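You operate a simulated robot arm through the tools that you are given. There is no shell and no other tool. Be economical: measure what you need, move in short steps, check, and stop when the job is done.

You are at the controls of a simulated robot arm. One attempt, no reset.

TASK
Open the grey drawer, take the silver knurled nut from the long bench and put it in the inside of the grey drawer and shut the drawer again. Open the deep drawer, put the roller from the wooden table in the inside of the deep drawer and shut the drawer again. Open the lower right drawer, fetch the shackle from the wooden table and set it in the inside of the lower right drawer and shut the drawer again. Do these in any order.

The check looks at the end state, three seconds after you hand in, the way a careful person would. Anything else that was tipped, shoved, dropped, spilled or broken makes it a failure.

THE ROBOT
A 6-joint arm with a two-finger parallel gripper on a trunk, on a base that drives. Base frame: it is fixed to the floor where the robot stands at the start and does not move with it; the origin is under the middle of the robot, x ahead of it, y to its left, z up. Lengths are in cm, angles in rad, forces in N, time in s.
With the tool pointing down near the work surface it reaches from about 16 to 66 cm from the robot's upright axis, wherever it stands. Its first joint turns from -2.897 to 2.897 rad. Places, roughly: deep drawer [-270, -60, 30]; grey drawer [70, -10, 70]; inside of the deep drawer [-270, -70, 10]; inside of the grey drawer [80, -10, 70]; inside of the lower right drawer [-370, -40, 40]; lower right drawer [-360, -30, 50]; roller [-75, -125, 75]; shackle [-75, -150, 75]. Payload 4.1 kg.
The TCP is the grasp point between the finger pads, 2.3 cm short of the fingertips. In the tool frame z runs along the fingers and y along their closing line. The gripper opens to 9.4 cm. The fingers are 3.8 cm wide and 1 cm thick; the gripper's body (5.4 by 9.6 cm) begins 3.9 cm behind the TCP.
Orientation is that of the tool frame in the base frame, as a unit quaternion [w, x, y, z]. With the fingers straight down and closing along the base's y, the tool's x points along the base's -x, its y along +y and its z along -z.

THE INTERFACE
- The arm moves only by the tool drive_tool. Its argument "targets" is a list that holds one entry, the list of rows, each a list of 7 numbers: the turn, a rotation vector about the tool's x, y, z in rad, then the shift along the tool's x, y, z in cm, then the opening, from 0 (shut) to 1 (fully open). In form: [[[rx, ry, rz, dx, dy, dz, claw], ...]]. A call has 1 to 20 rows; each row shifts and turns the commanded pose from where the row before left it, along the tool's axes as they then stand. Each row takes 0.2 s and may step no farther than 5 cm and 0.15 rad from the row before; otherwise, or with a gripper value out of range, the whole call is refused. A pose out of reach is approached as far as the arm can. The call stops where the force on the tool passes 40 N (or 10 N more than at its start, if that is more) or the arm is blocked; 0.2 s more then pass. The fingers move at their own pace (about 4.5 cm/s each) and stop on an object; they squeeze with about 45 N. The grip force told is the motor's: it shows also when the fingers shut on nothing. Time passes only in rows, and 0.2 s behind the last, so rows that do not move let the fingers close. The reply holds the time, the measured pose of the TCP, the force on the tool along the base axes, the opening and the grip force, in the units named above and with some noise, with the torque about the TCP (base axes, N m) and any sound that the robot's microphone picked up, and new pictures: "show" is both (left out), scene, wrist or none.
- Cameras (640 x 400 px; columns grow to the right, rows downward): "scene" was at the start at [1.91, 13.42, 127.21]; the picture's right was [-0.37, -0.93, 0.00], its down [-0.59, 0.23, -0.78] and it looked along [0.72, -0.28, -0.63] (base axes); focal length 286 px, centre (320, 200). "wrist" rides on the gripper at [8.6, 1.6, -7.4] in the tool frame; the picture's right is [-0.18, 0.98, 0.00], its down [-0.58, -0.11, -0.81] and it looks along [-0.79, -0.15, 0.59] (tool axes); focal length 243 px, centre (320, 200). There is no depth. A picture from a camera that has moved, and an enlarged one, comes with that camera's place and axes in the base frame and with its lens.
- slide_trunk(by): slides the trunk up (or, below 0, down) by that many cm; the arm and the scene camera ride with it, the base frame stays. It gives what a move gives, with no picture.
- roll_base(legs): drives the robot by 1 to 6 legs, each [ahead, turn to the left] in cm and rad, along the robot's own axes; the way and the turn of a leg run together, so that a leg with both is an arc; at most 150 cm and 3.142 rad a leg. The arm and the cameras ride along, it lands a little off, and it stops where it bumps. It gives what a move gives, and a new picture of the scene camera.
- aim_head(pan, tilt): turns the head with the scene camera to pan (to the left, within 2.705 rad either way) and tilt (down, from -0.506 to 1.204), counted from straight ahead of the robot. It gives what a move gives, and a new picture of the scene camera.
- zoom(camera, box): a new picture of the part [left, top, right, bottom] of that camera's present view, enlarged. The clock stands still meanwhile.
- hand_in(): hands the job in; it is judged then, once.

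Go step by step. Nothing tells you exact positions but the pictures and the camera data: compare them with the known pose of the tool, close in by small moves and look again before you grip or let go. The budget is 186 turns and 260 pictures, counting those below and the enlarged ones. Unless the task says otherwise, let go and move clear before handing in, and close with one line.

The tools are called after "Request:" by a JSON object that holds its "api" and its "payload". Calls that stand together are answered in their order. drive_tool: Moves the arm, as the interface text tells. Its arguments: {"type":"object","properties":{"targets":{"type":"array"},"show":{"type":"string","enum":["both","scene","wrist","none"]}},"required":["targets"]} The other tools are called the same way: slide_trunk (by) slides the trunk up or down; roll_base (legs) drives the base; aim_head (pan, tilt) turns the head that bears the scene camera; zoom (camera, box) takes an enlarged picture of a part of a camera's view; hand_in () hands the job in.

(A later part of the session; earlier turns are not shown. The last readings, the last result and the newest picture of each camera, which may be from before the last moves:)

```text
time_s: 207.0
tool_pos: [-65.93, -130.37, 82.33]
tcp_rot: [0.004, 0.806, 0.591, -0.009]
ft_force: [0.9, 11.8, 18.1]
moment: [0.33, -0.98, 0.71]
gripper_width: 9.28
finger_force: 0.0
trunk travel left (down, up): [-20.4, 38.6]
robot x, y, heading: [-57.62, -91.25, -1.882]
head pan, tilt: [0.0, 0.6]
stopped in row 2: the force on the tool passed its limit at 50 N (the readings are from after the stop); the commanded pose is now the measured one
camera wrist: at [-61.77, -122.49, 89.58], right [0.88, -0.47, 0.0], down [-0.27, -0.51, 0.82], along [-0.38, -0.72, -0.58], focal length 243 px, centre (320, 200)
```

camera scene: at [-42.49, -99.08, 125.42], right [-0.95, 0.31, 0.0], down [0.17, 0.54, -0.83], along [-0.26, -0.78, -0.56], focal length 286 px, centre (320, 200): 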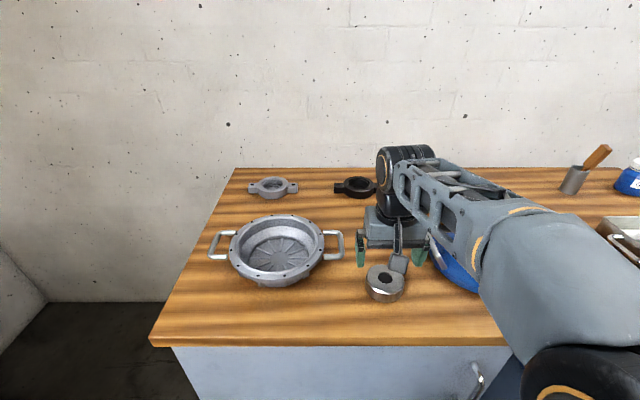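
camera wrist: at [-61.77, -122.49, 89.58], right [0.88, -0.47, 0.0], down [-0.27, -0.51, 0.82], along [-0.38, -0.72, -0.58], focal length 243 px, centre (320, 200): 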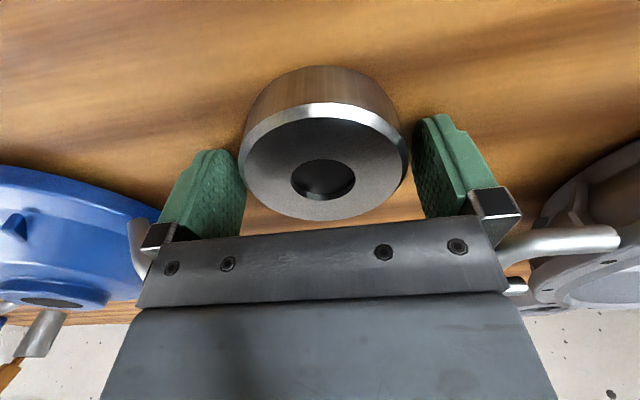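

The contact was with the table itself (so the table top is z≈80, and the roller ~7.5 cm wide stands beside the fingers). I lift slightly, shift 1.4 cm nearer to centre on the roller, and close.

Request:
{"api": "drive_tool", "payload": {"targets": [[[0, 0, 0, 0, 0, -0.5, 1], [0, 0, 0, 0.7, 0.05, 0, 1], [0, 0, 0, 0.7, 0.05, 0, 1], [0, 0, 0, 0, 0, 0, 0.85], [0, 0, 0, 0, 0, 0, 0.5], [0, 0, 0, 0, 0, 0, 0], [0, 0, 0, 0, 0, 0, 0]]], "show": "wrist"}}

```text
time_s: 208.6
tool_pos: [-65.29, -129.18, 82.59]
tcp_rot: [0.003, 0.807, 0.591, -0.009]
ft_force: [3.1, -0.3, -0.6]
moment: [-0.12, -0.25, 0.02]
gripper_width: 7.13
finger_force: 45.1
trunk travel left (down, up): [-20.4, 38.6]
robot x, y, heading: [-57.66, -91.49, -1.889]
head pan, tilt: [0.0, 0.6]
camera wrist: at [-61.21, -121.37, 89.86], right [0.88, -0.47, 0.0], down [-0.27, -0.51, 0.82], along [-0.39, -0.72, -0.58], focal length 243 px, centre (320, 200)
```

wrist: 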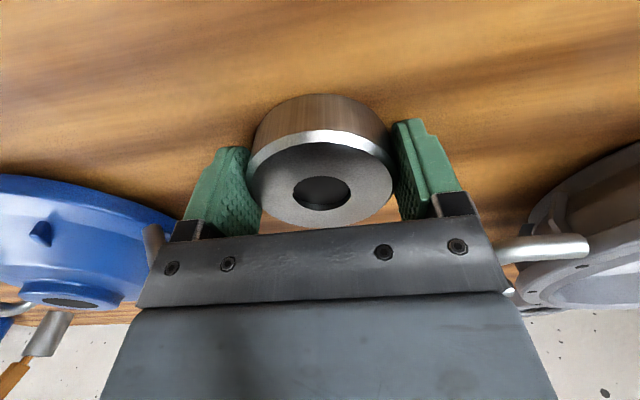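

Gripped at 7.1 cm. I lift it straight up and check.

Request:
{"api": "drive_tool", "payload": {"targets": [[[0, 0, 0, 0, 0, -2, 0], [0, 0, 0, 0, 0, -4, 0], [0, 0, 0, 0, 0, -4, 0], [0, 0, 0, 0, 0, -4, 0]]], "show": "both"}}

```text
time_s: 209.6
tool_pos: [-65.25, -129.02, 96.49]
tcp_rot: [0.003, 0.807, 0.591, -0.007]
ft_force: [-0.4, -0.1, -7.3]
moment: [0.04, -0.02, -0.02]
gripper_width: 7.16
finger_force: 44.5
trunk travel left (down, up): [-20.4, 38.6]
robot x, y, heading: [-57.42, -91.09, -1.885]
head pan, tilt: [0.0, 0.6]
camera scene: at [-42.5, -99.14, 125.41], right [-0.95, 0.31, 0.0], down [0.17, 0.54, -0.82], along [-0.26, -0.78, -0.57], focal length 286 px, centre (320, 200)
camera wrist: at [-61.17, -121.24, 103.87], right [0.88, -0.47, 0.0], down [-0.27, -0.51, 0.82], along [-0.39, -0.72, -0.58], focal length 243 px, centre (320, 200)
```

scene: 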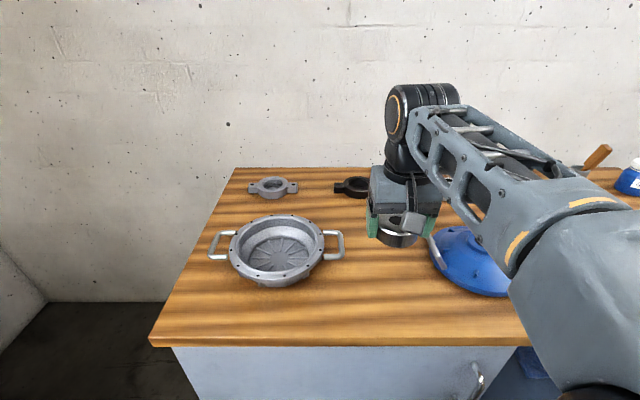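
wrist: 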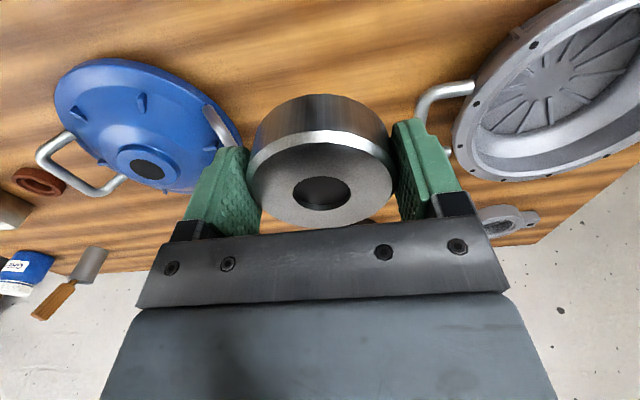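

Roller held securely. I back away and drive to the deep drawer.

Request:
{"api": "roll_base", "payload": {"legs": [[-55, 0], [0, -1.574], [104, 0], [104, 0], [0, 1.569]]}}

Request:
{"api": "aim_head", "payload": {"pan": 0.15, "tilt": 0.8}}

```text
time_s: 230.4
tool_pos: [-246.58, -11.52, 96.53]
tcp_rot: [0.003, 0.808, 0.589, -0.007]
ft_force: [-0.4, 0.2, -7.2]
moment: [0.04, -0.02, -0.01]
gripper_width: 7.12
finger_force: 44.7
trunk travel left (down, up): [-20.4, 38.6]
robot x, y, heading: [-238.2, 26.13, -1.892]
head pan, tilt: [0.0, 0.6]
camera scene: at [-223.64, 18.26, 125.41], right [-0.95, 0.31, 0.0], down [0.18, 0.54, -0.82], along [-0.26, -0.78, -0.57], focal length 286 px, centre (320, 200)
```

scene: 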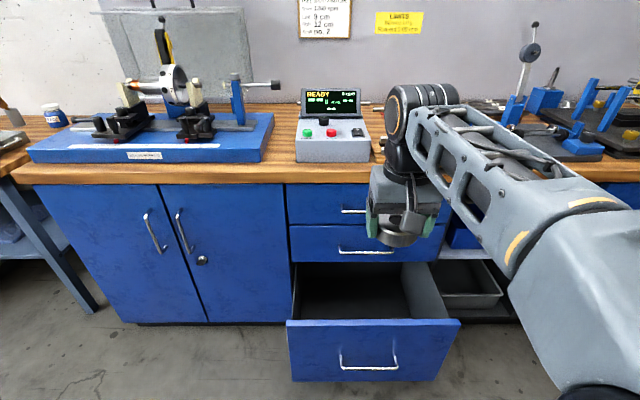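

```text
time_s: 231.1
tool_pos: [-246.61, -11.47, 96.5]
tcp_rot: [0.003, 0.808, 0.589, -0.008]
ft_force: [0.2, -1.0, -6.7]
moment: [0.04, 0.01, 0.01]
gripper_width: 7.12
finger_force: 45.3
trunk travel left (down, up): [-20.4, 38.6]
robot x, y, heading: [-238.38, 26.24, -1.886]
head pan, tilt: [0.15, 0.799]
camera scene: at [-222.23, 18.7, 123.73], right [-0.99, 0.17, 0.0], down [0.12, 0.71, -0.7], along [-0.12, -0.69, -0.72], focal length 286 px, centre (320, 200)
```

scene: 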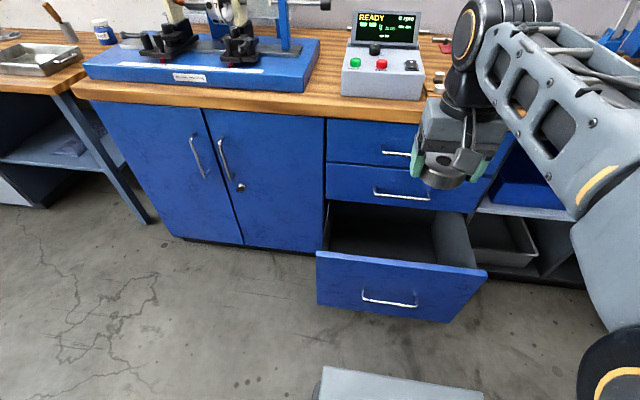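

The open drawer is ahead (face top z≈49, floor ≈15). I move closer, roll the camera sideways so it clears the drawer front, and lower the trunk.

Request:
{"api": "roll_base", "payload": {"legs": [[14, 0]]}}

Request:
{"api": "drive_tool", "payload": {"targets": [[[0, 0, 0, 0, -2, 0, 0], [0, 0, 0, 0, -2, 0, 0], [0, 0, 0.143, 0, 0, 0, 0], [0, 0, 0.143, 0, 0, 0, 0], [0, 0, 0.143, 0, 0, 0, 0], [0, 0, 0.143, 0, 0, 0, 0], [0, 0, 0.143, 0, 0, 0, 0], [0, 0, 0.143, 0, 0, 0, 0], [0, 0, 0.143, 0, 0, 0, 0], [0, 0, 0.143, 0, 0, 0, 0], [0, 0, 0.143, 0, 0, 0, 0], [0, 0, 0.143, 0, 0, 0, 0], [0, 0, 0.143, 0, 0, 0, 0]]], "show": "none"}}

Request:
{"api": "slide_trunk", "payload": {"by": -20}}

Request:
{"api": "aim_head", "payload": {"pan": -0.1, "tilt": 0.95}}

```text
time_s: 232.5
tool_pos: [-250.89, -24.71, 96.54]
tcp_rot: [0.004, 0.808, 0.589, -0.008]
ft_force: [0.4, -0.5, -7.5]
moment: [0.07, -0.02, 0.01]
gripper_width: 7.1
finger_force: 44.8
trunk travel left (down, up): [-20.4, 38.6]
robot x, y, heading: [-242.7, 13.35, -1.891]
head pan, tilt: [0.15, 0.799]
camera scene: at [-226.58, 5.56, 123.72], right [-0.99, 0.17, 0.0], down [0.12, 0.71, -0.7], along [-0.12, -0.69, -0.72], focal length 286 px, centre (320, 200)
```

scene: 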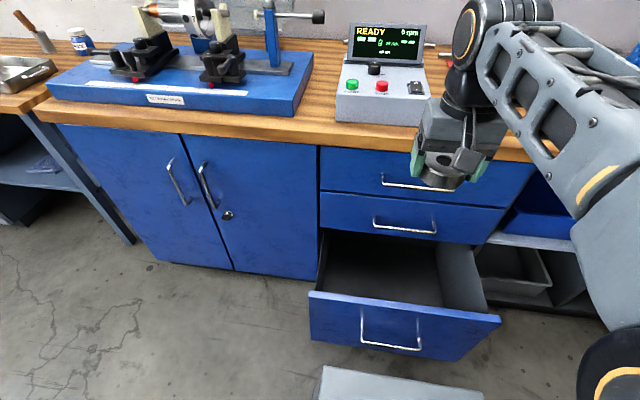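

```text
time_s: 235.3
tool_pos: [-254.79, -23.43, 96.56]
tcp_rot: [0.009, 0.988, -0.157, -0.003]
ft_force: [0.8, 0.4, -8.1]
moment: [-0.01, -0.08, 0.0]
gripper_width: 7.1
finger_force: 45.2
trunk travel left (down, up): [-20.4, 38.6]
robot x, y, heading: [-242.73, 13.2, -1.888]
head pan, tilt: [0.15, 0.799]
```

```text
time_s: 237.4
tool_pos: [-254.85, -23.5, 76.49]
tcp_rot: [0.007, 0.988, -0.156, -0.002]
ft_force: [-0.1, 0.0, -6.8]
moment: [-0.04, 0.01, -0.02]
gripper_width: 7.13
finger_force: 45.1
trunk travel left (down, up): [-0.4, 58.6]
robot x, y, heading: [-242.52, 13.5, -1.894]
head pan, tilt: [0.15, 0.799]
```

```text
time_s: 238.2
tool_pos: [-254.82, -23.42, 76.67]
tcp_rot: [0.009, 0.988, -0.155, -0.003]
ft_force: [-0.5, -0.6, -7.6]
moment: [-0.03, -0.05, -0.02]
gripper_width: 7.12
finger_force: 44.6
trunk travel left (down, up): [-0.4, 58.6]
robot x, y, heading: [-243.01, 13.28, -1.892]
head pan, tilt: [-0.099, 0.949]
camera scene: at [-228.19, 6.86, 102.58], right [-0.91, 0.41, 0.0], down [0.33, 0.74, -0.58], along [-0.24, -0.53, -0.81], focal length 286 px, centre (320, 200)
```

scene: 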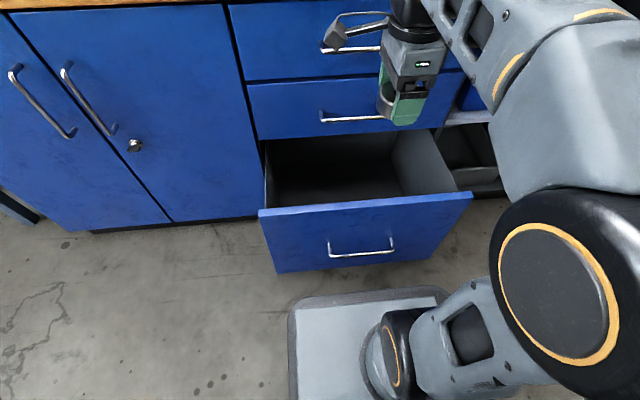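

I move over the drawer opening and descend in stages.

Request:
{"api": "drive_tool", "payload": {"targets": [[[0, 0, 0, 0, 4, 0, 0], [0, 0, 0, 0, 4, 0, 0], [0, 0, 0, 0, 0, 4, 0], [0, 0, 0, 0, 0, 4, 0], [0, 0, 0, 0, 0, 4, 0], [0, 0, 0, 0, 0, 4, 0], [0, 0, 0, 0, 0, 4, 0], [0, 0, 0, 0, 0, 4, 0], [0, 0, 0, 0, 0, 4, 0]]]}}

```text
time_s: 240.2
tool_pos: [-257.48, -31.43, 48.66]
tcp_rot: [0.008, 0.988, -0.155, -0.002]
ft_force: [-0.2, -0.7, -6.5]
moment: [0.02, -0.01, -0.02]
gripper_width: 7.12
finger_force: 44.8
trunk travel left (down, up): [-0.4, 58.6]
robot x, y, heading: [-243.27, 13.12, -1.891]
head pan, tilt: [-0.099, 0.949]
camera scene: at [-228.19, 6.88, 102.58], right [-0.91, 0.41, 0.0], down [0.33, 0.74, -0.58], along [-0.24, -0.53, -0.81], focal length 286 px, centre (320, 200)
camera wrist: at [-249.88, -35.55, 56.04], right [-0.48, -0.88, 0.02], down [-0.51, 0.29, 0.81], along [-0.71, 0.38, -0.59], focal length 243 px, centre (320, 200)
```

scene: 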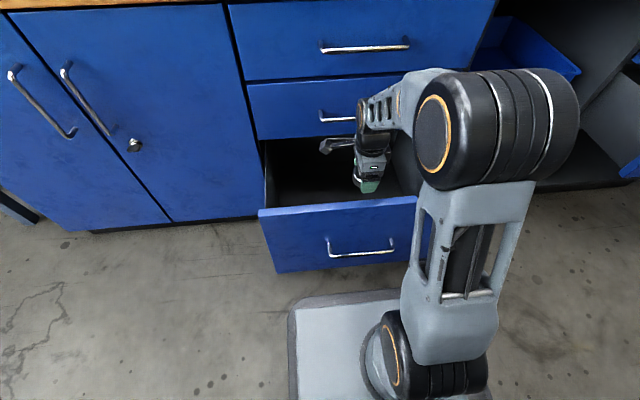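
wrist: 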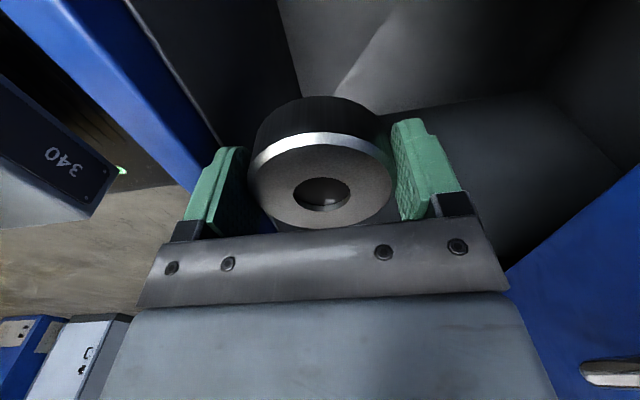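

Request:
{"api": "drive_tool", "payload": {"targets": [[[0, 0, 0, 0, 0, 4, 0], [0, 0, 0, 0, 0, 4, 0], [0, 0, 0, 0, 0, 4, 0]]]}}

```text
time_s: 241.0
tool_pos: [-257.75, -31.5, 36.75]
tcp_rot: [0.009, 0.988, -0.156, -0.003]
ft_force: [-0.3, -0.1, -6.7]
moment: [0.0, -0.01, 0.01]
gripper_width: 7.1
finger_force: 44.7
trunk travel left (down, up): [-0.4, 58.6]
robot x, y, heading: [-242.73, 12.92, -1.887]
head pan, tilt: [-0.099, 0.949]
camera scene: at [-228.19, 6.88, 102.58], right [-0.91, 0.41, 0.0], down [0.33, 0.74, -0.58], along [-0.24, -0.53, -0.81], focal length 286 px, centre (320, 200)
camera wrist: at [-250.01, -35.8, 44.07], right [-0.48, -0.88, 0.02], down [-0.51, 0.29, 0.81], along [-0.71, 0.38, -0.59], focal length 243 px, centre (320, 200)
```

scene: 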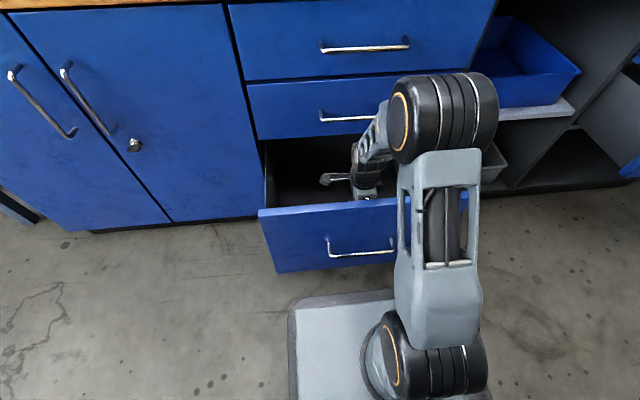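
wrist: 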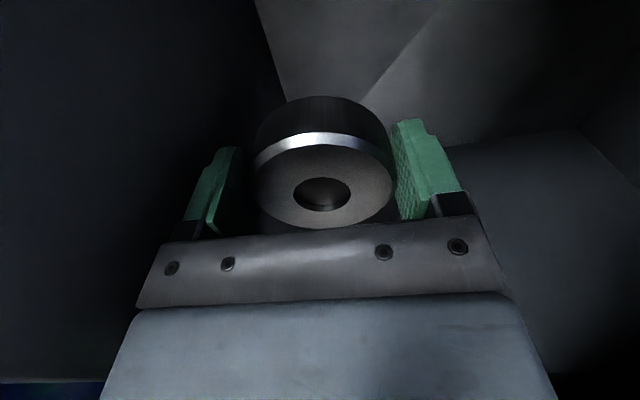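

The forearm is steep and clear of the drawer front. I continue down in small steps with the force guard.

Request:
{"api": "drive_tool", "payload": {"targets": [[[0, 0, 0, 0, 0, 3, 0], [0, 0, 0, 0, 0, 3, 0], [0, 0, 0, 0, 0, 2, 0]]]}}

```text
time_s: 241.8
tool_pos: [-257.56, -31.75, 28.75]
tcp_rot: [0.009, 0.988, -0.156, -0.003]
ft_force: [0.0, 0.6, -6.4]
moment: [-0.02, -0.01, -0.02]
gripper_width: 7.11
finger_force: 44.9
trunk travel left (down, up): [-0.4, 58.6]
robot x, y, heading: [-242.63, 12.9, -1.893]
head pan, tilt: [-0.099, 0.949]
camera scene: at [-228.19, 6.86, 102.58], right [-0.91, 0.41, 0.0], down [0.33, 0.74, -0.58], along [-0.24, -0.53, -0.81], focal length 286 px, centre (320, 200)
camera wrist: at [-249.94, -35.91, 36.13], right [-0.48, -0.88, 0.02], down [-0.51, 0.29, 0.81], along [-0.71, 0.38, -0.59], focal length 243 px, centre (320, 200)
```

scene: 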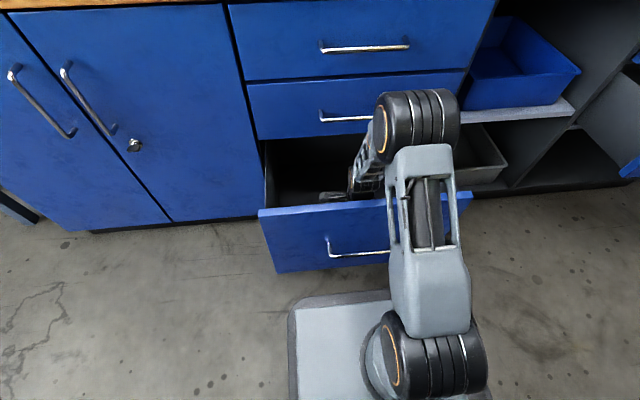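
wrist: 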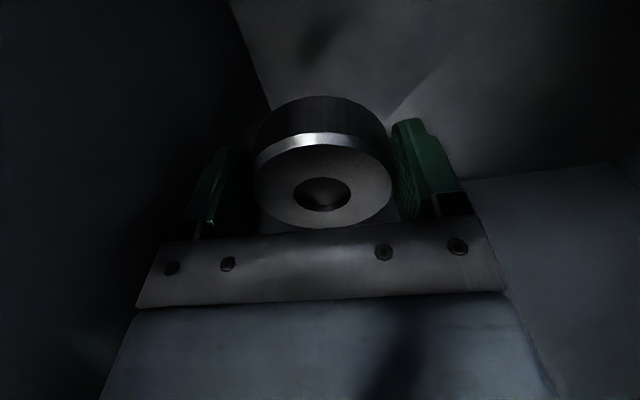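

Request:
{"api": "drive_tool", "payload": {"targets": [[[0, 0, 0, 0, 0, 2, 0], [0, 0, 0, 0, 0, 2, 0], [0, 0, 0, 0, 0, 1.5, 0], [0, 0, 0, 0, 0, 1.5, 0]]]}}

```text
time_s: 242.8
tool_pos: [-257.67, -31.76, 21.65]
tcp_rot: [0.008, 0.988, -0.156, -0.003]
ft_force: [0.8, -0.1, -7.1]
moment: [-0.02, -0.03, -0.02]
gripper_width: 7.13
finger_force: 45.2
trunk travel left (down, up): [-0.4, 58.6]
robot x, y, heading: [-242.91, 13.23, -1.892]
head pan, tilt: [-0.099, 0.949]
camera scene: at [-228.19, 6.86, 102.57], right [-0.91, 0.41, 0.0], down [0.33, 0.74, -0.58], along [-0.24, -0.53, -0.81], focal length 286 px, centre (320, 200)
camera wrist: at [-250.03, -36.0, 29.13], right [-0.48, -0.88, 0.02], down [-0.51, 0.29, 0.81], along [-0.71, 0.38, -0.59], focal length 243 px, centre (320, 200)
```

scene: 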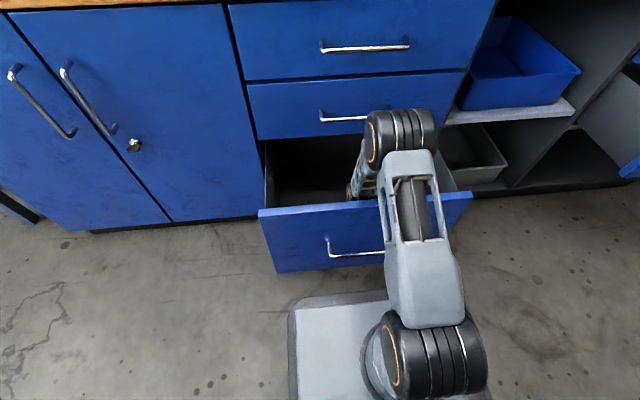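
wrist: 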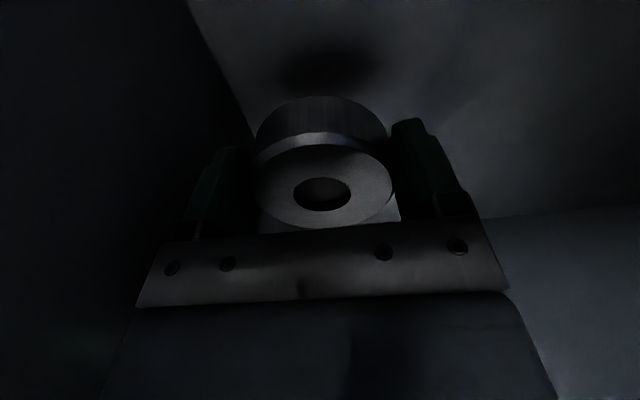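

Request:
{"api": "drive_tool", "payload": {"targets": [[[0, 0, 0, 0, 0, 1, 0], [0, 0, 0, 0, 0, 1, 0], [0, 0, 0, 0, 0, 1, 0], [0, 0, 0, 0, 0, 0.7, 0]]], "show": "wrist"}}

```text
time_s: 243.8
tool_pos: [-257.73, -31.82, 17.96]
tcp_rot: [0.007, 0.988, -0.156, -0.004]
ft_force: [-0.3, -0.1, -7.1]
moment: [0.02, -0.06, -0.01]
gripper_width: 7.13
finger_force: 45.0
trunk travel left (down, up): [-0.4, 58.6]
robot x, y, heading: [-242.93, 13.02, -1.891]
head pan, tilt: [-0.099, 0.949]
camera wrist: at [-250.02, -36.04, 25.41], right [-0.48, -0.88, 0.02], down [-0.51, 0.29, 0.81], along [-0.71, 0.38, -0.59], focal length 243 px, centre (320, 200)
```

wrist: 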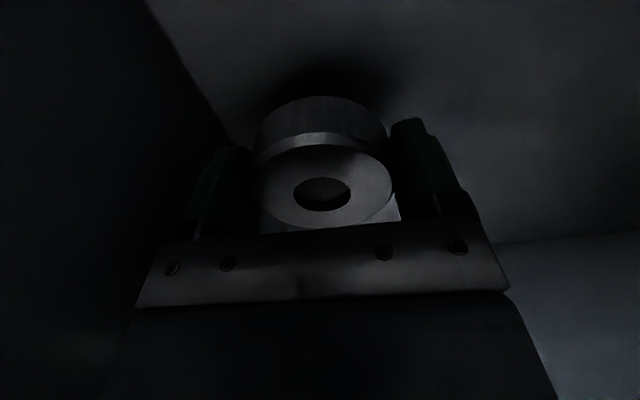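

Request:
{"api": "drive_tool", "payload": {"targets": [[[0, 0, 0, 0, 0, 0.7, 0], [0, 0, 0, 0, 0, 0.7, 0], [0, 0, 0, 0, 0, 0.7, 0], [0, 0, 0, 0, 0, 0.7, 0]]], "show": "wrist"}}

```text
time_s: 244.8
tool_pos: [-257.74, -31.85, 15.18]
tcp_rot: [0.008, 0.988, -0.155, -0.002]
ft_force: [0.4, -0.3, -6.6]
moment: [0.02, -0.05, 0.0]
gripper_width: 7.11
finger_force: 44.6
trunk travel left (down, up): [-0.4, 58.6]
robot x, y, heading: [-242.9, 13.56, -1.892]
head pan, tilt: [-0.099, 0.949]
camera wrist: at [-250.08, -36.1, 22.61], right [-0.48, -0.88, 0.02], down [-0.51, 0.29, 0.81], along [-0.71, 0.38, -0.59], focal length 243 px, centre (320, 200)
```

wrist: 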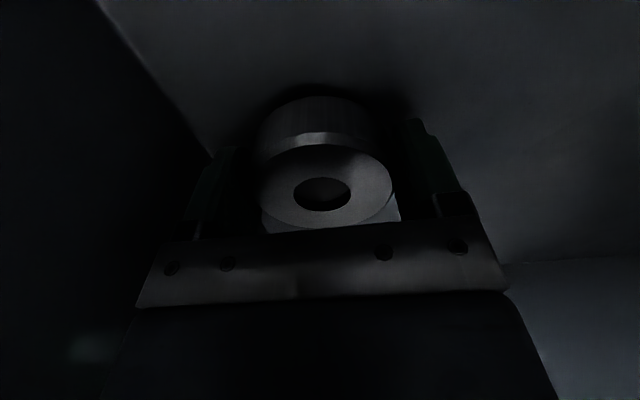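

Request:
{"api": "drive_tool", "payload": {"targets": [[[0, 0, 0, 0, 0, 0.5, 0], [0, 0, 0, 0, 0, 0.5, 0], [0, 0, 0, 0, 0, 0.5, 0], [0, 0, 0, 0, 0, 0.5, 0]]], "show": "none"}}

```text
time_s: 245.7
tool_pos: [-257.95, -32.32, 14.12]
tcp_rot: [0.01, 0.988, -0.156, -0.003]
ft_force: [4.2, 8.6, 30.7]
moment: [1.09, -0.55, -0.02]
gripper_width: 7.11
finger_force: 45.3
trunk travel left (down, up): [-0.4, 58.6]
robot x, y, heading: [-243.0, 13.6, -1.891]
head pan, tilt: [-0.099, 0.949]
stopped in row 4: the force on the tool passed its limit at 56 N (the readings are from after the stop); the commanded pose is now the measured one
```

The roller touches the drawer floor. I ease up, open, and lift straight out.

Request:
{"api": "drive_tool", "payload": {"targets": [[[0, 0, 0, 0, 0, -0.3, 0], [0, 0, 0, 0, 0, 0, 0.85], [0, 0, 0, 0, 0, 0, 0.95], [0, 0, 0, 0, 0, 0, 0.95], [0, 0, 0, 0, 0, -3, 0.95], [0, 0, 0, 0, 0, -4, 0.95], [0, 0, 0, 0, 0, -4, 0.95], [0, 0, 0, 0, 0, -4, 0.95], [0, 0, 0, 0, 0, -4, 0.95], [0, 0, 0, 0, 0, -4, 0.95], [0, 0, 0, 0, 0, -4, 0.95], [0, 0, 0, 0, 0, -4, 0.95], [0, 0, 0, 0, 0, -4, 0.95], [0, 0, 0, 0, 0, -4, 0.95]]]}}

```text
time_s: 248.7
tool_pos: [-257.51, -31.52, 53.21]
tcp_rot: [0.01, 0.988, -0.156, -0.003]
ft_force: [-0.2, -0.3, 0.4]
moment: [0.0, -0.01, 0.01]
gripper_width: 8.93
finger_force: 0.0
trunk travel left (down, up): [-0.4, 58.6]
robot x, y, heading: [-242.82, 13.1, -1.892]
head pan, tilt: [-0.099, 0.949]
camera scene: at [-228.19, 6.87, 102.57], right [-0.91, 0.41, 0.0], down [0.33, 0.74, -0.58], along [-0.24, -0.53, -0.81], focal length 286 px, centre (320, 200)
camera wrist: at [-249.74, -35.69, 60.64], right [-0.48, -0.88, 0.02], down [-0.51, 0.3, 0.81], along [-0.71, 0.38, -0.59], focal length 243 px, centre (320, 200)
```

scene: 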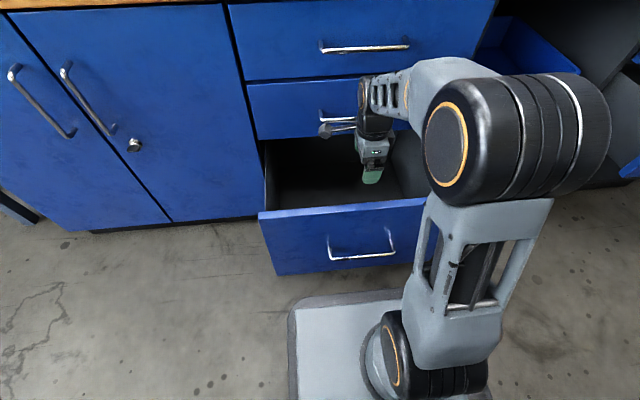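
wrist: 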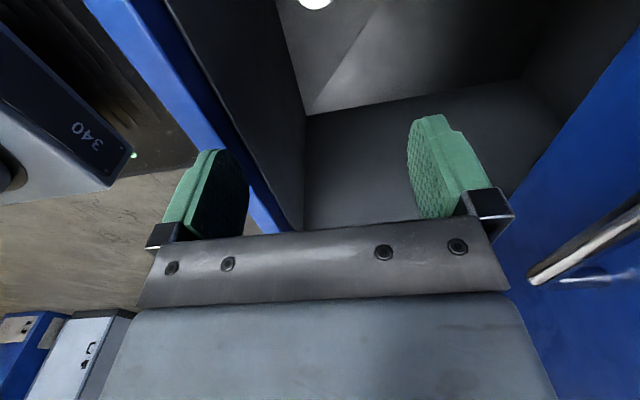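

The roller lies in the drawer. I raise the hand clear, back the base off, and set up the pitched, closed fingers in front of the bar to push it shut.

Request:
{"api": "drive_tool", "payload": {"targets": [[[0, 0, 0, 0, 0, -4, 0.5], [0, 0, 0, 0, 0, -4, 0], [0, 0, 0, 0, 0, -4, 0]]], "show": "none"}}

Request:
{"api": "roll_base", "payload": {"legs": [[-24, 0]]}}

Request:
{"api": "drive_tool", "payload": {"targets": [[[0, 0, 0, 0, -3, 1, 0], [0, 0, 0, 0, -3, 1, 0], [0, 0, 0, 0, 0, 4, 0], [0, 0, 0, 0, 0, 4, 0], [0, 0, 0, 0, 0, 4, 0], [0, 0, 0, 0, 0, 4, 0], [-0.13, 0, 0, 0, 0, 0, 0], [-0.13, 0, 0, 0, 0, 0, 0], [-0.13, 0, 0, 0, 0, 0, 0], [-0.12, 0, 0, 0, 0, 0, 0]]]}}

```text
time_s: 249.5
tool_pos: [-257.32, -31.39, 65.14]
tcp_rot: [0.008, 0.988, -0.157, -0.003]
ft_force: [-0.4, -0.1, -0.2]
moment: [0.02, -0.04, 0.01]
gripper_width: 1.94
finger_force: 0.0
trunk travel left (down, up): [-0.4, 58.6]
robot x, y, heading: [-242.69, 13.25, -1.89]
head pan, tilt: [-0.099, 0.949]
```

```text
time_s: 251.3
tool_pos: [-249.77, -8.57, 65.14]
tcp_rot: [0.01, 0.988, -0.154, -0.003]
ft_force: [0.9, -0.5, 0.0]
moment: [0.01, 0.01, 0.02]
gripper_width: 0.01
finger_force: 42.4
trunk travel left (down, up): [-0.4, 58.6]
robot x, y, heading: [-235.48, 36.22, -1.89]
head pan, tilt: [-0.099, 0.949]
camera scene: at [-220.61, 29.82, 102.57], right [-0.91, 0.4, 0.0], down [0.33, 0.74, -0.58], along [-0.24, -0.53, -0.81], focal length 286 px, centre (320, 200)
```

scene: 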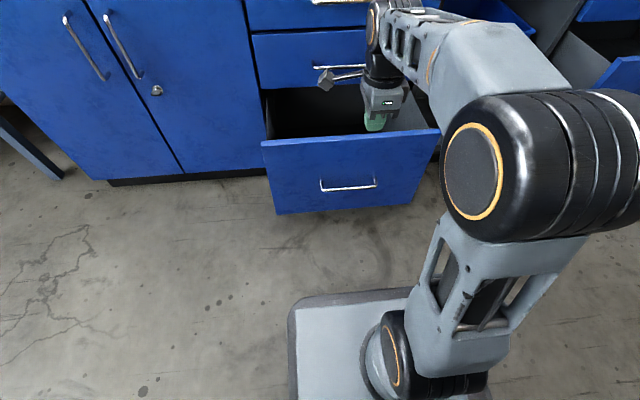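

```text
time_s: 253.5
tool_pos: [-248.04, -3.09, 47.01]
tcp_rot: [0.26, 0.953, -0.149, -0.042]
ft_force: [0.0, 0.4, 0.2]
moment: [0.01, 0.02, -0.01]
gripper_width: 0.0
finger_force: 42.2
trunk travel left (down, up): [-0.4, 58.6]
robot x, y, heading: [-235.63, 36.0, -1.891]
head pan, tilt: [-0.099, 0.949]
camera scene: at [-220.61, 29.81, 102.57], right [-0.91, 0.4, 0.0], down [0.33, 0.74, -0.58], along [-0.24, -0.53, -0.81], focal length 286 px, centre (320, 200)
camera wrist: at [-239.12, -3.6, 54.19], right [-0.43, -0.75, 0.5], down [-0.4, 0.66, 0.64], along [-0.81, 0.08, -0.58], focal length 243 px, centre (320, 200)
```

scene: 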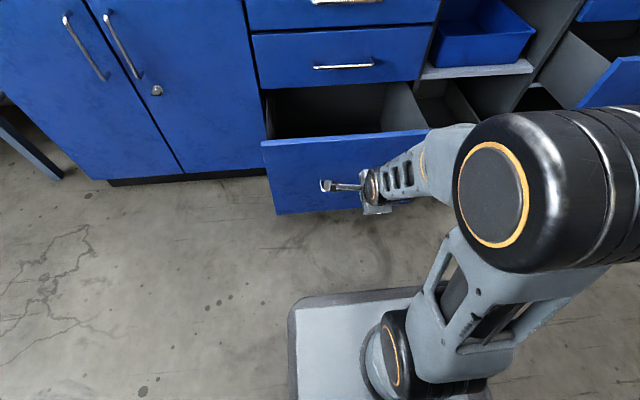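
wrist: 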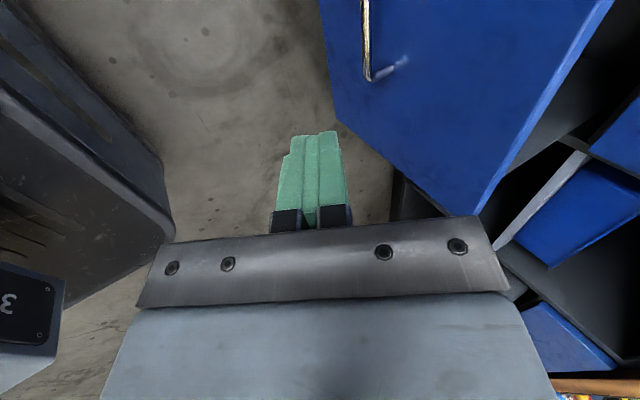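

Request:
{"api": "drive_tool", "payload": {"targets": [[[0, 0, 0, 0, 0.13, 3.77, 0], [0, 0, 0, 0, 0.13, 3.77, 0], [0, 0, 0, 0, 0.13, 3.77, 0], [0, 0, 0, 0, 0.13, 3.77, 0], [0, 0, 0, 0, 0.13, 3.77, 0]]], "show": "wrist"}}

```text
time_s: 254.7
tool_pos: [-251.25, -12.9, 30.88]
tcp_rot: [0.259, 0.953, -0.149, -0.042]
ft_force: [-0.5, 0.2, 0.2]
moment: [0.01, -0.01, 0.0]
gripper_width: 0.01
finger_force: 42.5
trunk travel left (down, up): [-0.4, 58.6]
robot x, y, heading: [-235.34, 36.13, -1.888]
head pan, tilt: [-0.099, 0.949]
camera wrist: at [-242.31, -13.33, 38.11], right [-0.43, -0.75, 0.5], down [-0.4, 0.66, 0.64], along [-0.81, 0.08, -0.58], focal length 243 px, centre (320, 200)
```

wrist: 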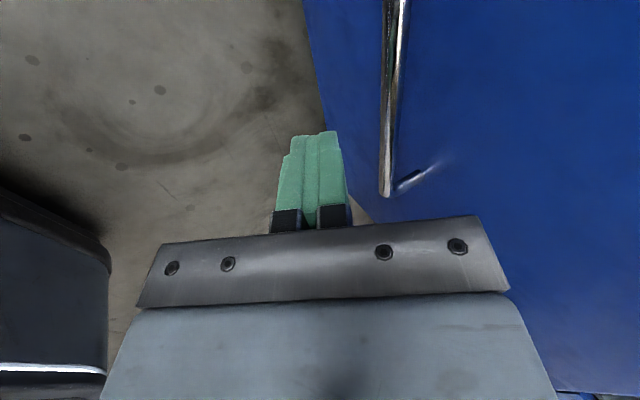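

The fingers are just in front of the bar at its height. I push by driving forward.

Request:
{"api": "roll_base", "payload": {"legs": [[26, 0]]}}

```text
time_s: 256.5
tool_pos: [-259.1, -37.22, 30.97]
tcp_rot: [0.258, 0.954, -0.148, -0.042]
ft_force: [-0.4, 0.7, -0.4]
moment: [0.0, -0.01, 0.0]
gripper_width: 0.0
finger_force: 43.0
trunk travel left (down, up): [-0.4, 58.6]
robot x, y, heading: [-243.36, 11.42, -1.892]
head pan, tilt: [-0.099, 0.949]
camera scene: at [-228.59, 5.47, 102.57], right [-0.91, 0.4, 0.0], down [0.33, 0.74, -0.58], along [-0.24, -0.53, -0.81], focal length 286 px, centre (320, 200)
```

scene: 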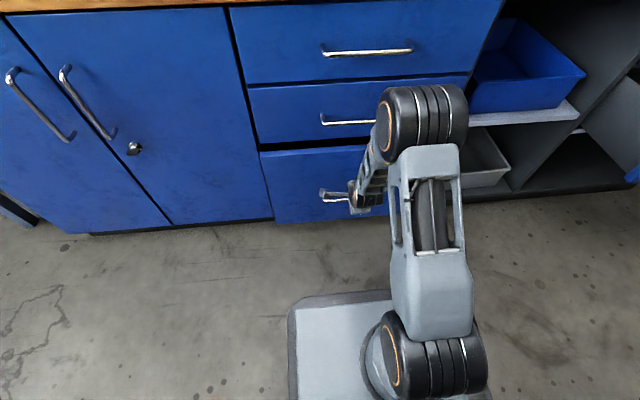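

Nearly shut. I finish the push with the arm until the force guard reports the stop.

Request:
{"api": "drive_tool", "payload": {"targets": [[[0, 0, 0, 0, 0.87, 0.5, 0], [0, 0, 0, 0, 0.87, 0.5, 0], [0, 0, 0, 0, 0.87, 0.5, 0], [0, 0, 0, 0, 0.87, 0.5, 0], [0, 0, 0, 0, 0.6, 0.35, 0]]]}}

```text
time_s: 257.7
tool_pos: [-260.44, -41.04, 31.03]
tcp_rot: [0.254, 0.955, -0.148, -0.042]
ft_force: [3.8, 14.8, 20.9]
moment: [-0.15, -0.37, 0.26]
gripper_width: 0.0
finger_force: 42.6
trunk travel left (down, up): [-0.4, 58.6]
robot x, y, heading: [-243.12, 11.86, -1.885]
head pan, tilt: [-0.099, 0.949]
stopped in row 5: the force on the tool passed its limit at 50 N (the readings are from after the stop); the commanded pose is now the measured one
camera scene: at [-228.53, 5.67, 102.61], right [-0.91, 0.4, 0.0], down [0.33, 0.74, -0.58], along [-0.24, -0.53, -0.81], focal length 286 px, centre (320, 200)
camera wrist: at [-251.49, -41.61, 38.21], right [-0.43, -0.76, 0.49], down [-0.4, 0.65, 0.65], along [-0.81, 0.08, -0.58], focal length 243 px, centre (320, 200)
```

scene: 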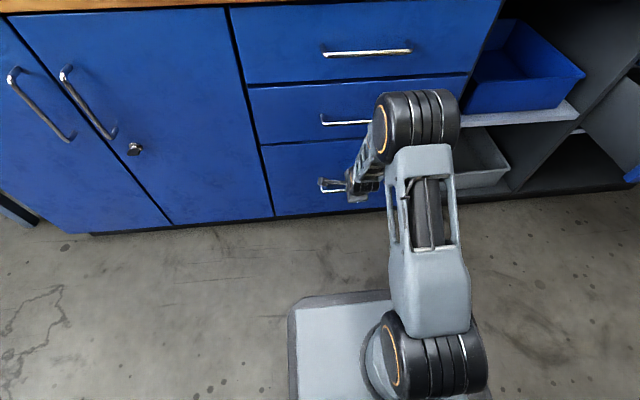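
wrist: 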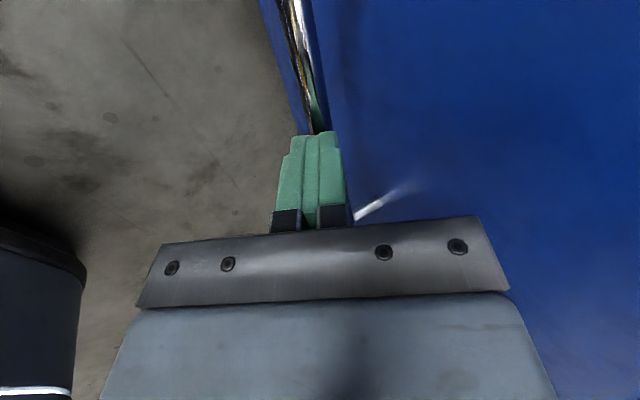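

Request:
{"api": "drive_tool", "payload": {"targets": [[[0, 0, 0, 0, -0.9, -0.5, 0], [0, 0, 0, 0, -2.5, -2.5, 0], [0, 0, 0, 0, 0, -4, 0], [0, 0, 0, 0, 0, -4, 0], [0.13, 0, 0, 0, 0, -2, 0], [0.13, 0, 0, 0, 0, -2, 0], [0.13, 0, 0, 0, 0, -2, 0], [0.12, 0, 0, 0, 0, -2, 0], [0, 0, 0, 0, -2, -4, 0], [0, 0, 0, 0, -2, -4, 0], [0, 0, 0, 0, -2, -4, 0], [0, 0, 0, 0, -2, -4, 0]]], "show": "none"}}

Request:
{"api": "aim_head", "payload": {"pan": 0.1, "tilt": 0.8}}

Request:
{"api": "zoom", "payload": {"camera": "scene", "box": [240, 80, 500, 300]}}

```text
time_s: 260.3
tool_pos: [-254.63, -22.98, 61.98]
tcp_rot: [0.004, 0.988, -0.154, -0.003]
ft_force: [-0.6, 0.0, 0.4]
moment: [-0.05, -0.01, 0.0]
gripper_width: 0.01
finger_force: 42.1
trunk travel left (down, up): [-0.4, 58.6]
robot x, y, heading: [-243.41, 11.74, -1.887]
head pan, tilt: [-0.099, 0.949]
```

```text
time_s: 261.1
tool_pos: [-254.56, -22.97, 62.02]
tcp_rot: [0.003, 0.988, -0.154, -0.002]
ft_force: [0.0, 0.0, -0.1]
moment: [-0.03, -0.03, -0.03]
gripper_width: 0.0
finger_force: 42.4
trunk travel left (down, up): [-0.4, 58.6]
robot x, y, heading: [-243.48, 11.63, -1.887]
head pan, tilt: [0.099, 0.799]
camera scene: at [-227.38, 4.29, 103.72], right [-0.98, 0.22, 0.0], down [0.15, 0.7, -0.7], along [-0.15, -0.68, -0.72], focal length 286 px, centre (320, 200)
```

scene: 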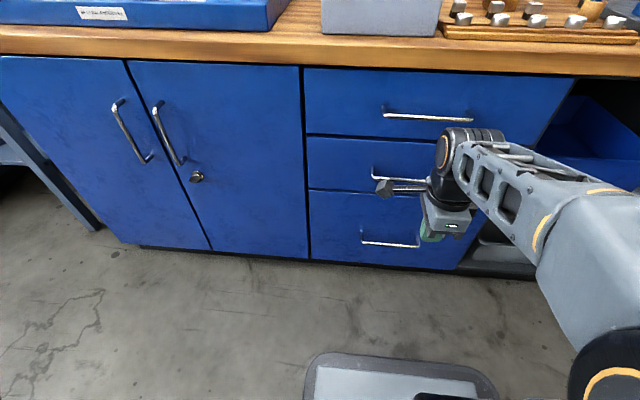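

```text
1.82 times, centred on (370, 190) of scene
camera zoom: at [-227.38, 4.29, 103.72], right [-0.98, 0.22, 0.0], down [0.15, 0.7, -0.7], along [-0.15, -0.68, -0.72], focal length 519 px, centre (229, 218)
```

zoom: 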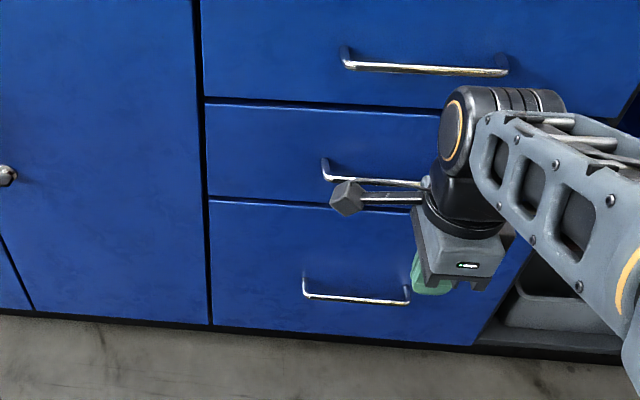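

The deep drawer is flush and shut. I raise the trunk and return to the table for the shackle.

Request:
{"api": "slide_trunk", "payload": {"by": 20}}

Request:
{"api": "roll_base", "payload": {"legs": [[-18, 0], [0, 1.569], [105, 0], [104, 0], [0, -1.574], [56, 0]]}}

Request:
{"api": "aim_head", "payload": {"pan": 0, "tilt": 0.65}}

Request:
{"api": "zoom", "payload": {"camera": "scene", "box": [300, 130, 480, 260]}}

```text
time_s: 263.2
tool_pos: [-254.54, -22.89, 82.06]
tcp_rot: [0.003, 0.988, -0.154, -0.002]
ft_force: [0.8, -0.3, -0.6]
moment: [0.03, -0.01, 0.0]
gripper_width: 0.0
finger_force: 42.6
trunk travel left (down, up): [-20.4, 38.6]
robot x, y, heading: [-243.21, 11.85, -1.884]
head pan, tilt: [0.099, 0.799]
```

```text
time_s: 284.6
tool_pos: [-67.87, -117.34, 82.06]
tcp_rot: [-0.01, 0.988, -0.156, -0.001]
ft_force: [3.2, 9.1, 6.5]
moment: [0.12, -0.04, 0.02]
gripper_width: 0.01
finger_force: 42.2
trunk travel left (down, up): [-20.4, 38.6]
robot x, y, heading: [-57.36, -83.25, -1.888]
head pan, tilt: [0.099, 0.799]
stopped in leg 6: the force on the tool passed its limit at 87 N (the readings are from after the stop); the commanded pose is now the measured one
camera scene: at [-40.92, -90.62, 123.72], right [-0.98, 0.22, 0.0], down [0.15, 0.7, -0.7], along [-0.15, -0.68, -0.72], focal length 286 px, centre (320, 200)
```

scene: 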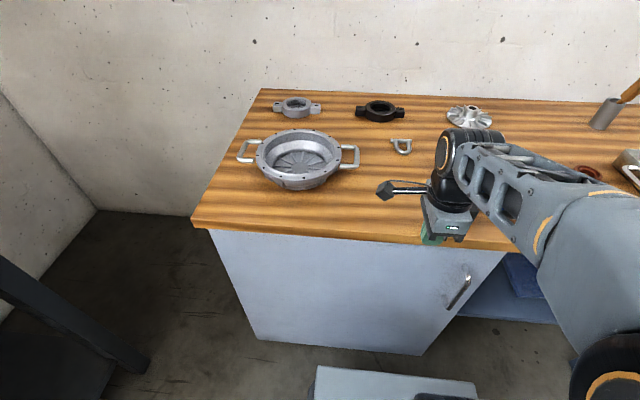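

```text
time_s: 285.3
tool_pos: [-67.8, -117.31, 81.97]
tcp_rot: [-0.01, 0.988, -0.155, 0.0]
ft_force: [3.3, 9.4, 6.2]
moment: [0.08, -0.17, 0.13]
gripper_width: 0.0
finger_force: 42.4
trunk travel left (down, up): [-20.4, 38.6]
robot x, y, heading: [-56.99, -83.54, -1.887]
head pan, tilt: [0.0, 0.649]
camera scene: at [-41.88, -90.97, 124.99], right [-0.95, 0.31, 0.0], down [0.19, 0.57, -0.8], along [-0.25, -0.76, -0.6], focal length 286 px, centre (320, 200)
```

scene: 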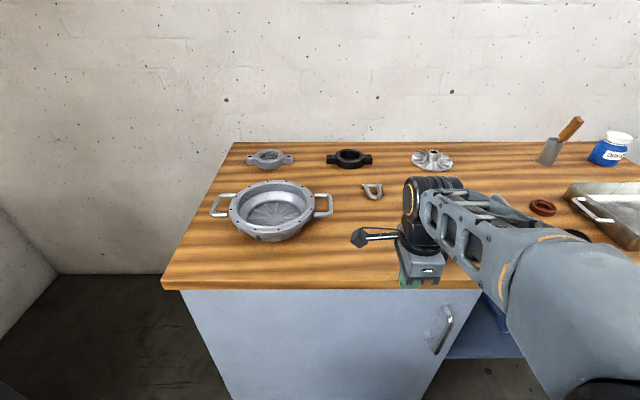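

```text
3.08 times, centred on (390, 195) of scene
camera zoom: at [-41.88, -90.97, 124.99], right [-0.95, 0.31, 0.0], down [0.19, 0.57, -0.8], along [-0.25, -0.76, -0.6], focal length 879 px, centre (105, 215)
```

zoom: 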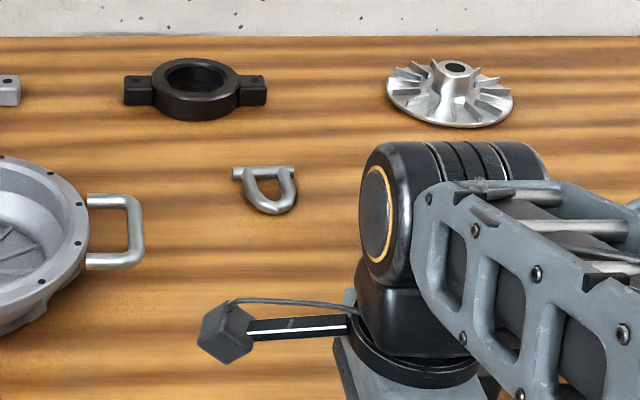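

The lowered fingertips nudged the table's front edge; the items look undisturbed. I back the tool off and raise it well above the table.

Request:
{"api": "drive_tool", "payload": {"targets": [[[0, 0, 0, 0, -2.5, 0, 0], [0, 0, 0, 0, 0, -4, 0], [0, 0, 0, 0, 0, -4, 0], [0, 0, 0, 0, 0, -4, 0], [0, 0, 0, 0, 0, -4, 0.5], [0, 0, 0, 0, 0, -2, 0.6]]], "show": "scene"}}

```text
time_s: 286.7
tool_pos: [-67.35, -115.42, 100.11]
tcp_rot: [-0.01, 0.988, -0.156, 0.0]
ft_force: [-0.2, -0.2, -0.7]
moment: [0.0, -0.02, -0.01]
gripper_width: 4.95
finger_force: 0.1
trunk travel left (down, up): [-20.4, 38.6]
robot x, y, heading: [-56.69, -83.21, -1.888]
head pan, tilt: [0.0, 0.649]
camera scene: at [-41.93, -91.1, 124.98], right [-0.95, 0.31, 0.0], down [0.19, 0.57, -0.8], along [-0.25, -0.76, -0.6], focal length 286 px, centre (320, 200)
```

scene: 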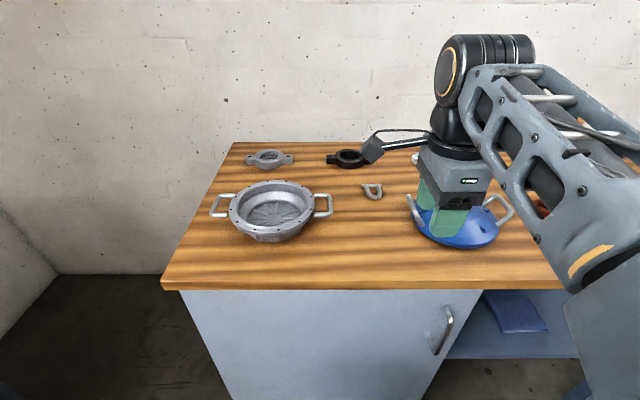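

The table corner hasn't moved. I approach 10 cm, roll the camera rearward and hover over the shackle at about (-75,-146.3).

Request:
{"api": "roll_base", "payload": {"legs": [[10, 0]]}}

Request:
{"api": "drive_tool", "payload": {"targets": [[[0, 0, -0.143, 0, 0, 0, 0.7], [0, 0, -0.143, 0, 0, 0, 0.7], [0, 0, -0.143, 0, 0, 0, 0.7], [0, 0, -0.143, 0, 0, 0, 0.7], [0, 0, -0.143, 0, 0, 0, 0.7], [0, 0, -0.143, 0, 0, 0, 0.7], [0, 0, -0.143, 0, 0, 0, 0.7], [0, 0, -0.143, 0, 0, 0, 0.7], [0, 0, -0.143, 0, 0, 0, 0.7], [0, 0, -0.143, 0, 0, 0, 0.7], [0, 0, -0.141, 0, 0, 0, 0.7], [0, 0, 0, -4, 0.54, 1.3, 0.7], [0, 0, 0, -4, 0.54, 1.3, 0.7], [0, 0, 0, -4, 0.54, 1.3, 0.7], [0, 0, 0, -4, 0.54, 1.3, 0.7]]]}}

```text
time_s: 287.9
tool_pos: [-70.29, -124.91, 99.98]
tcp_rot: [-0.009, 0.988, -0.156, 0.0]
ft_force: [0.9, -0.5, 0.9]
moment: [-0.02, -0.01, 0.04]
gripper_width: 5.61
finger_force: 0.0
trunk travel left (down, up): [-20.4, 38.6]
robot x, y, heading: [-60.02, -92.81, -1.888]
head pan, tilt: [0.0, 0.649]
camera scene: at [-45.06, -100.66, 124.99], right [-0.95, 0.31, 0.0], down [0.19, 0.57, -0.8], along [-0.25, -0.76, -0.6], focal length 286 px, centre (320, 200)
```

scene: 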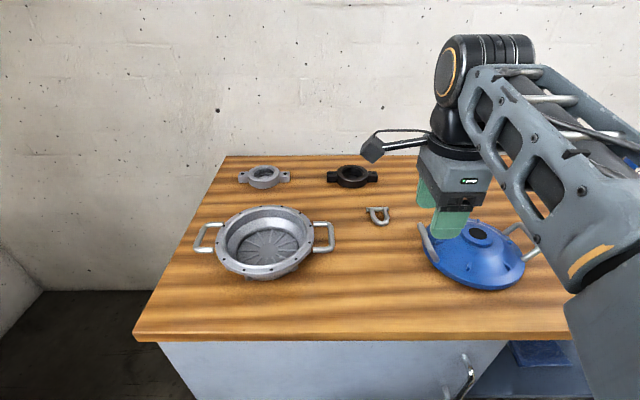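

```text
time_s: 291.1
tool_pos: [-73.28, -140.8, 94.54]
tcp_rot: [-0.006, 0.809, 0.587, 0.006]
ft_force: [-0.6, 0.8, -0.1]
moment: [-0.05, 0.04, 0.01]
gripper_width: 6.58
finger_force: 0.1
trunk travel left (down, up): [-20.4, 38.6]
robot x, y, heading: [-60.32, -92.89, -1.886]
head pan, tilt: [0.0, 0.649]
camera scene: at [-45.06, -100.64, 124.99], right [-0.95, 0.31, 0.0], down [0.19, 0.57, -0.8], along [-0.25, -0.76, -0.6], focal length 286 px, centre (320, 200)
camera wrist: at [-69.22, -133.25, 102.02], right [0.88, -0.48, -0.01], down [-0.28, -0.53, 0.8], along [-0.38, -0.7, -0.6], focal length 243 px, centre (320, 200)
```

scene: 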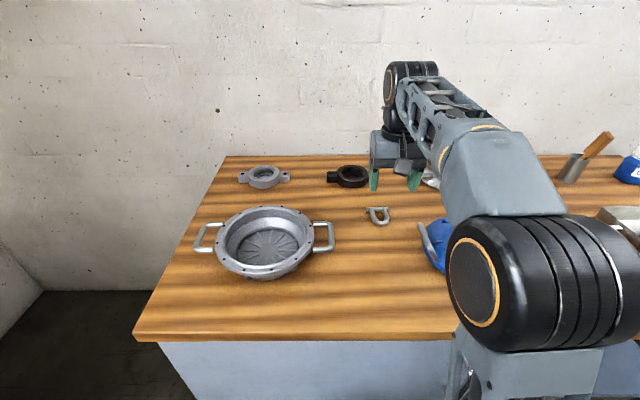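
wrist: 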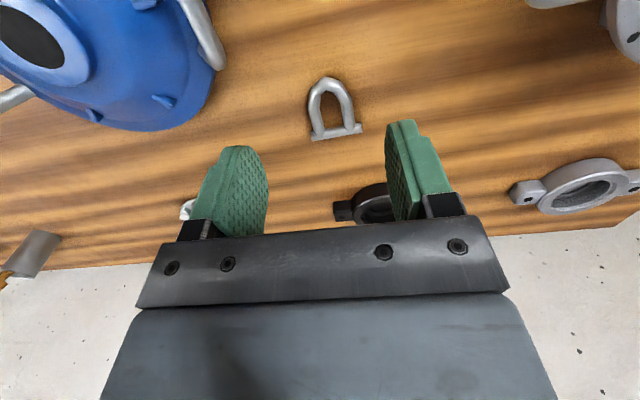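

I centre over the shackle's legs and descend part-way, then look again.

Request:
{"api": "drive_tool", "payload": {"targets": [[[0, 0, 0, -2.4, 0.1, 1.5, 0.7], [0, 0, 0, -2.4, 0.1, 1.5, 0.7], [0, 0, 0, 0, 0, 3, 0.7], [0, 0, 0, 0, 0, 2, 0.7]]], "show": "wrist"}}

```text
time_s: 292.1
tool_pos: [-74.55, -145.19, 86.47]
tcp_rot: [-0.007, 0.809, 0.588, 0.007]
ft_force: [0.1, 0.3, 0.1]
moment: [0.0, 0.01, -0.02]
gripper_width: 6.58
finger_force: 0.0
trunk travel left (down, up): [-20.4, 38.6]
robot x, y, heading: [-60.03, -92.98, -1.892]
head pan, tilt: [0.0, 0.649]
camera wrist: at [-70.44, -137.68, 94.0], right [0.88, -0.48, -0.01], down [-0.28, -0.53, 0.8], along [-0.38, -0.7, -0.61], focal length 243 px, centre (320, 200)
```

wrist: 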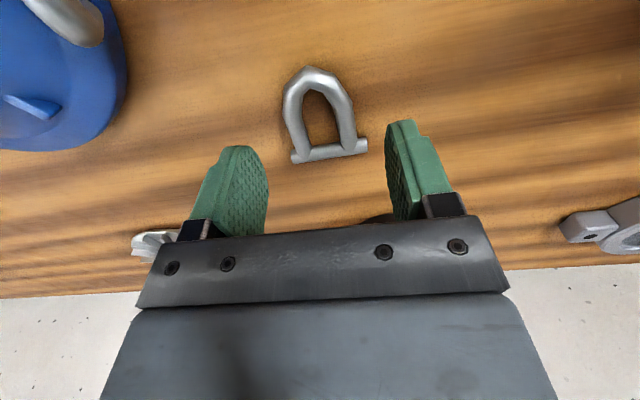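

Aligned over the legs of the shackle. I descend to the table and close.

Request:
{"api": "drive_tool", "payload": {"targets": [[[0, 0, 0, 0, -0.2, 2, 0.7], [0, 0, 0, 0, 0, 1, 0.7], [0, 0, 0, 0, 0, 0.7, 0.7], [0, 0, 0, 0, 0, 0, 0.7]]], "show": "wrist"}}

```text
time_s: 293.1
tool_pos: [-74.66, -145.03, 82.74]
tcp_rot: [-0.007, 0.809, 0.588, 0.006]
ft_force: [-0.1, 0.0, -0.1]
moment: [-0.03, -0.03, -0.01]
gripper_width: 6.59
finger_force: 0.0
trunk travel left (down, up): [-20.4, 38.6]
robot x, y, heading: [-59.89, -92.81, -1.89]
head pan, tilt: [0.0, 0.649]
camera wrist: at [-70.6, -137.62, 90.29], right [0.88, -0.48, -0.01], down [-0.28, -0.53, 0.8], along [-0.38, -0.7, -0.61], focal length 243 px, centre (320, 200)
```

wrist: 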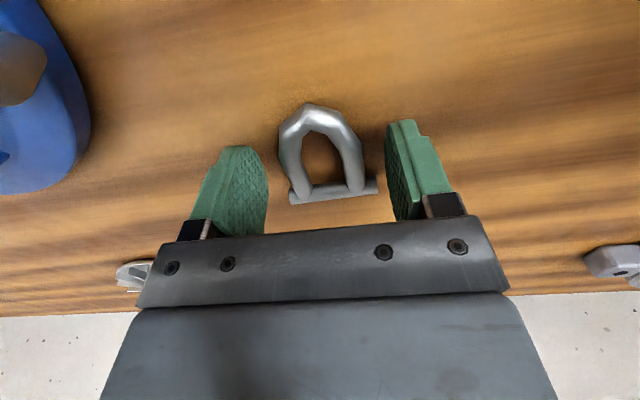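

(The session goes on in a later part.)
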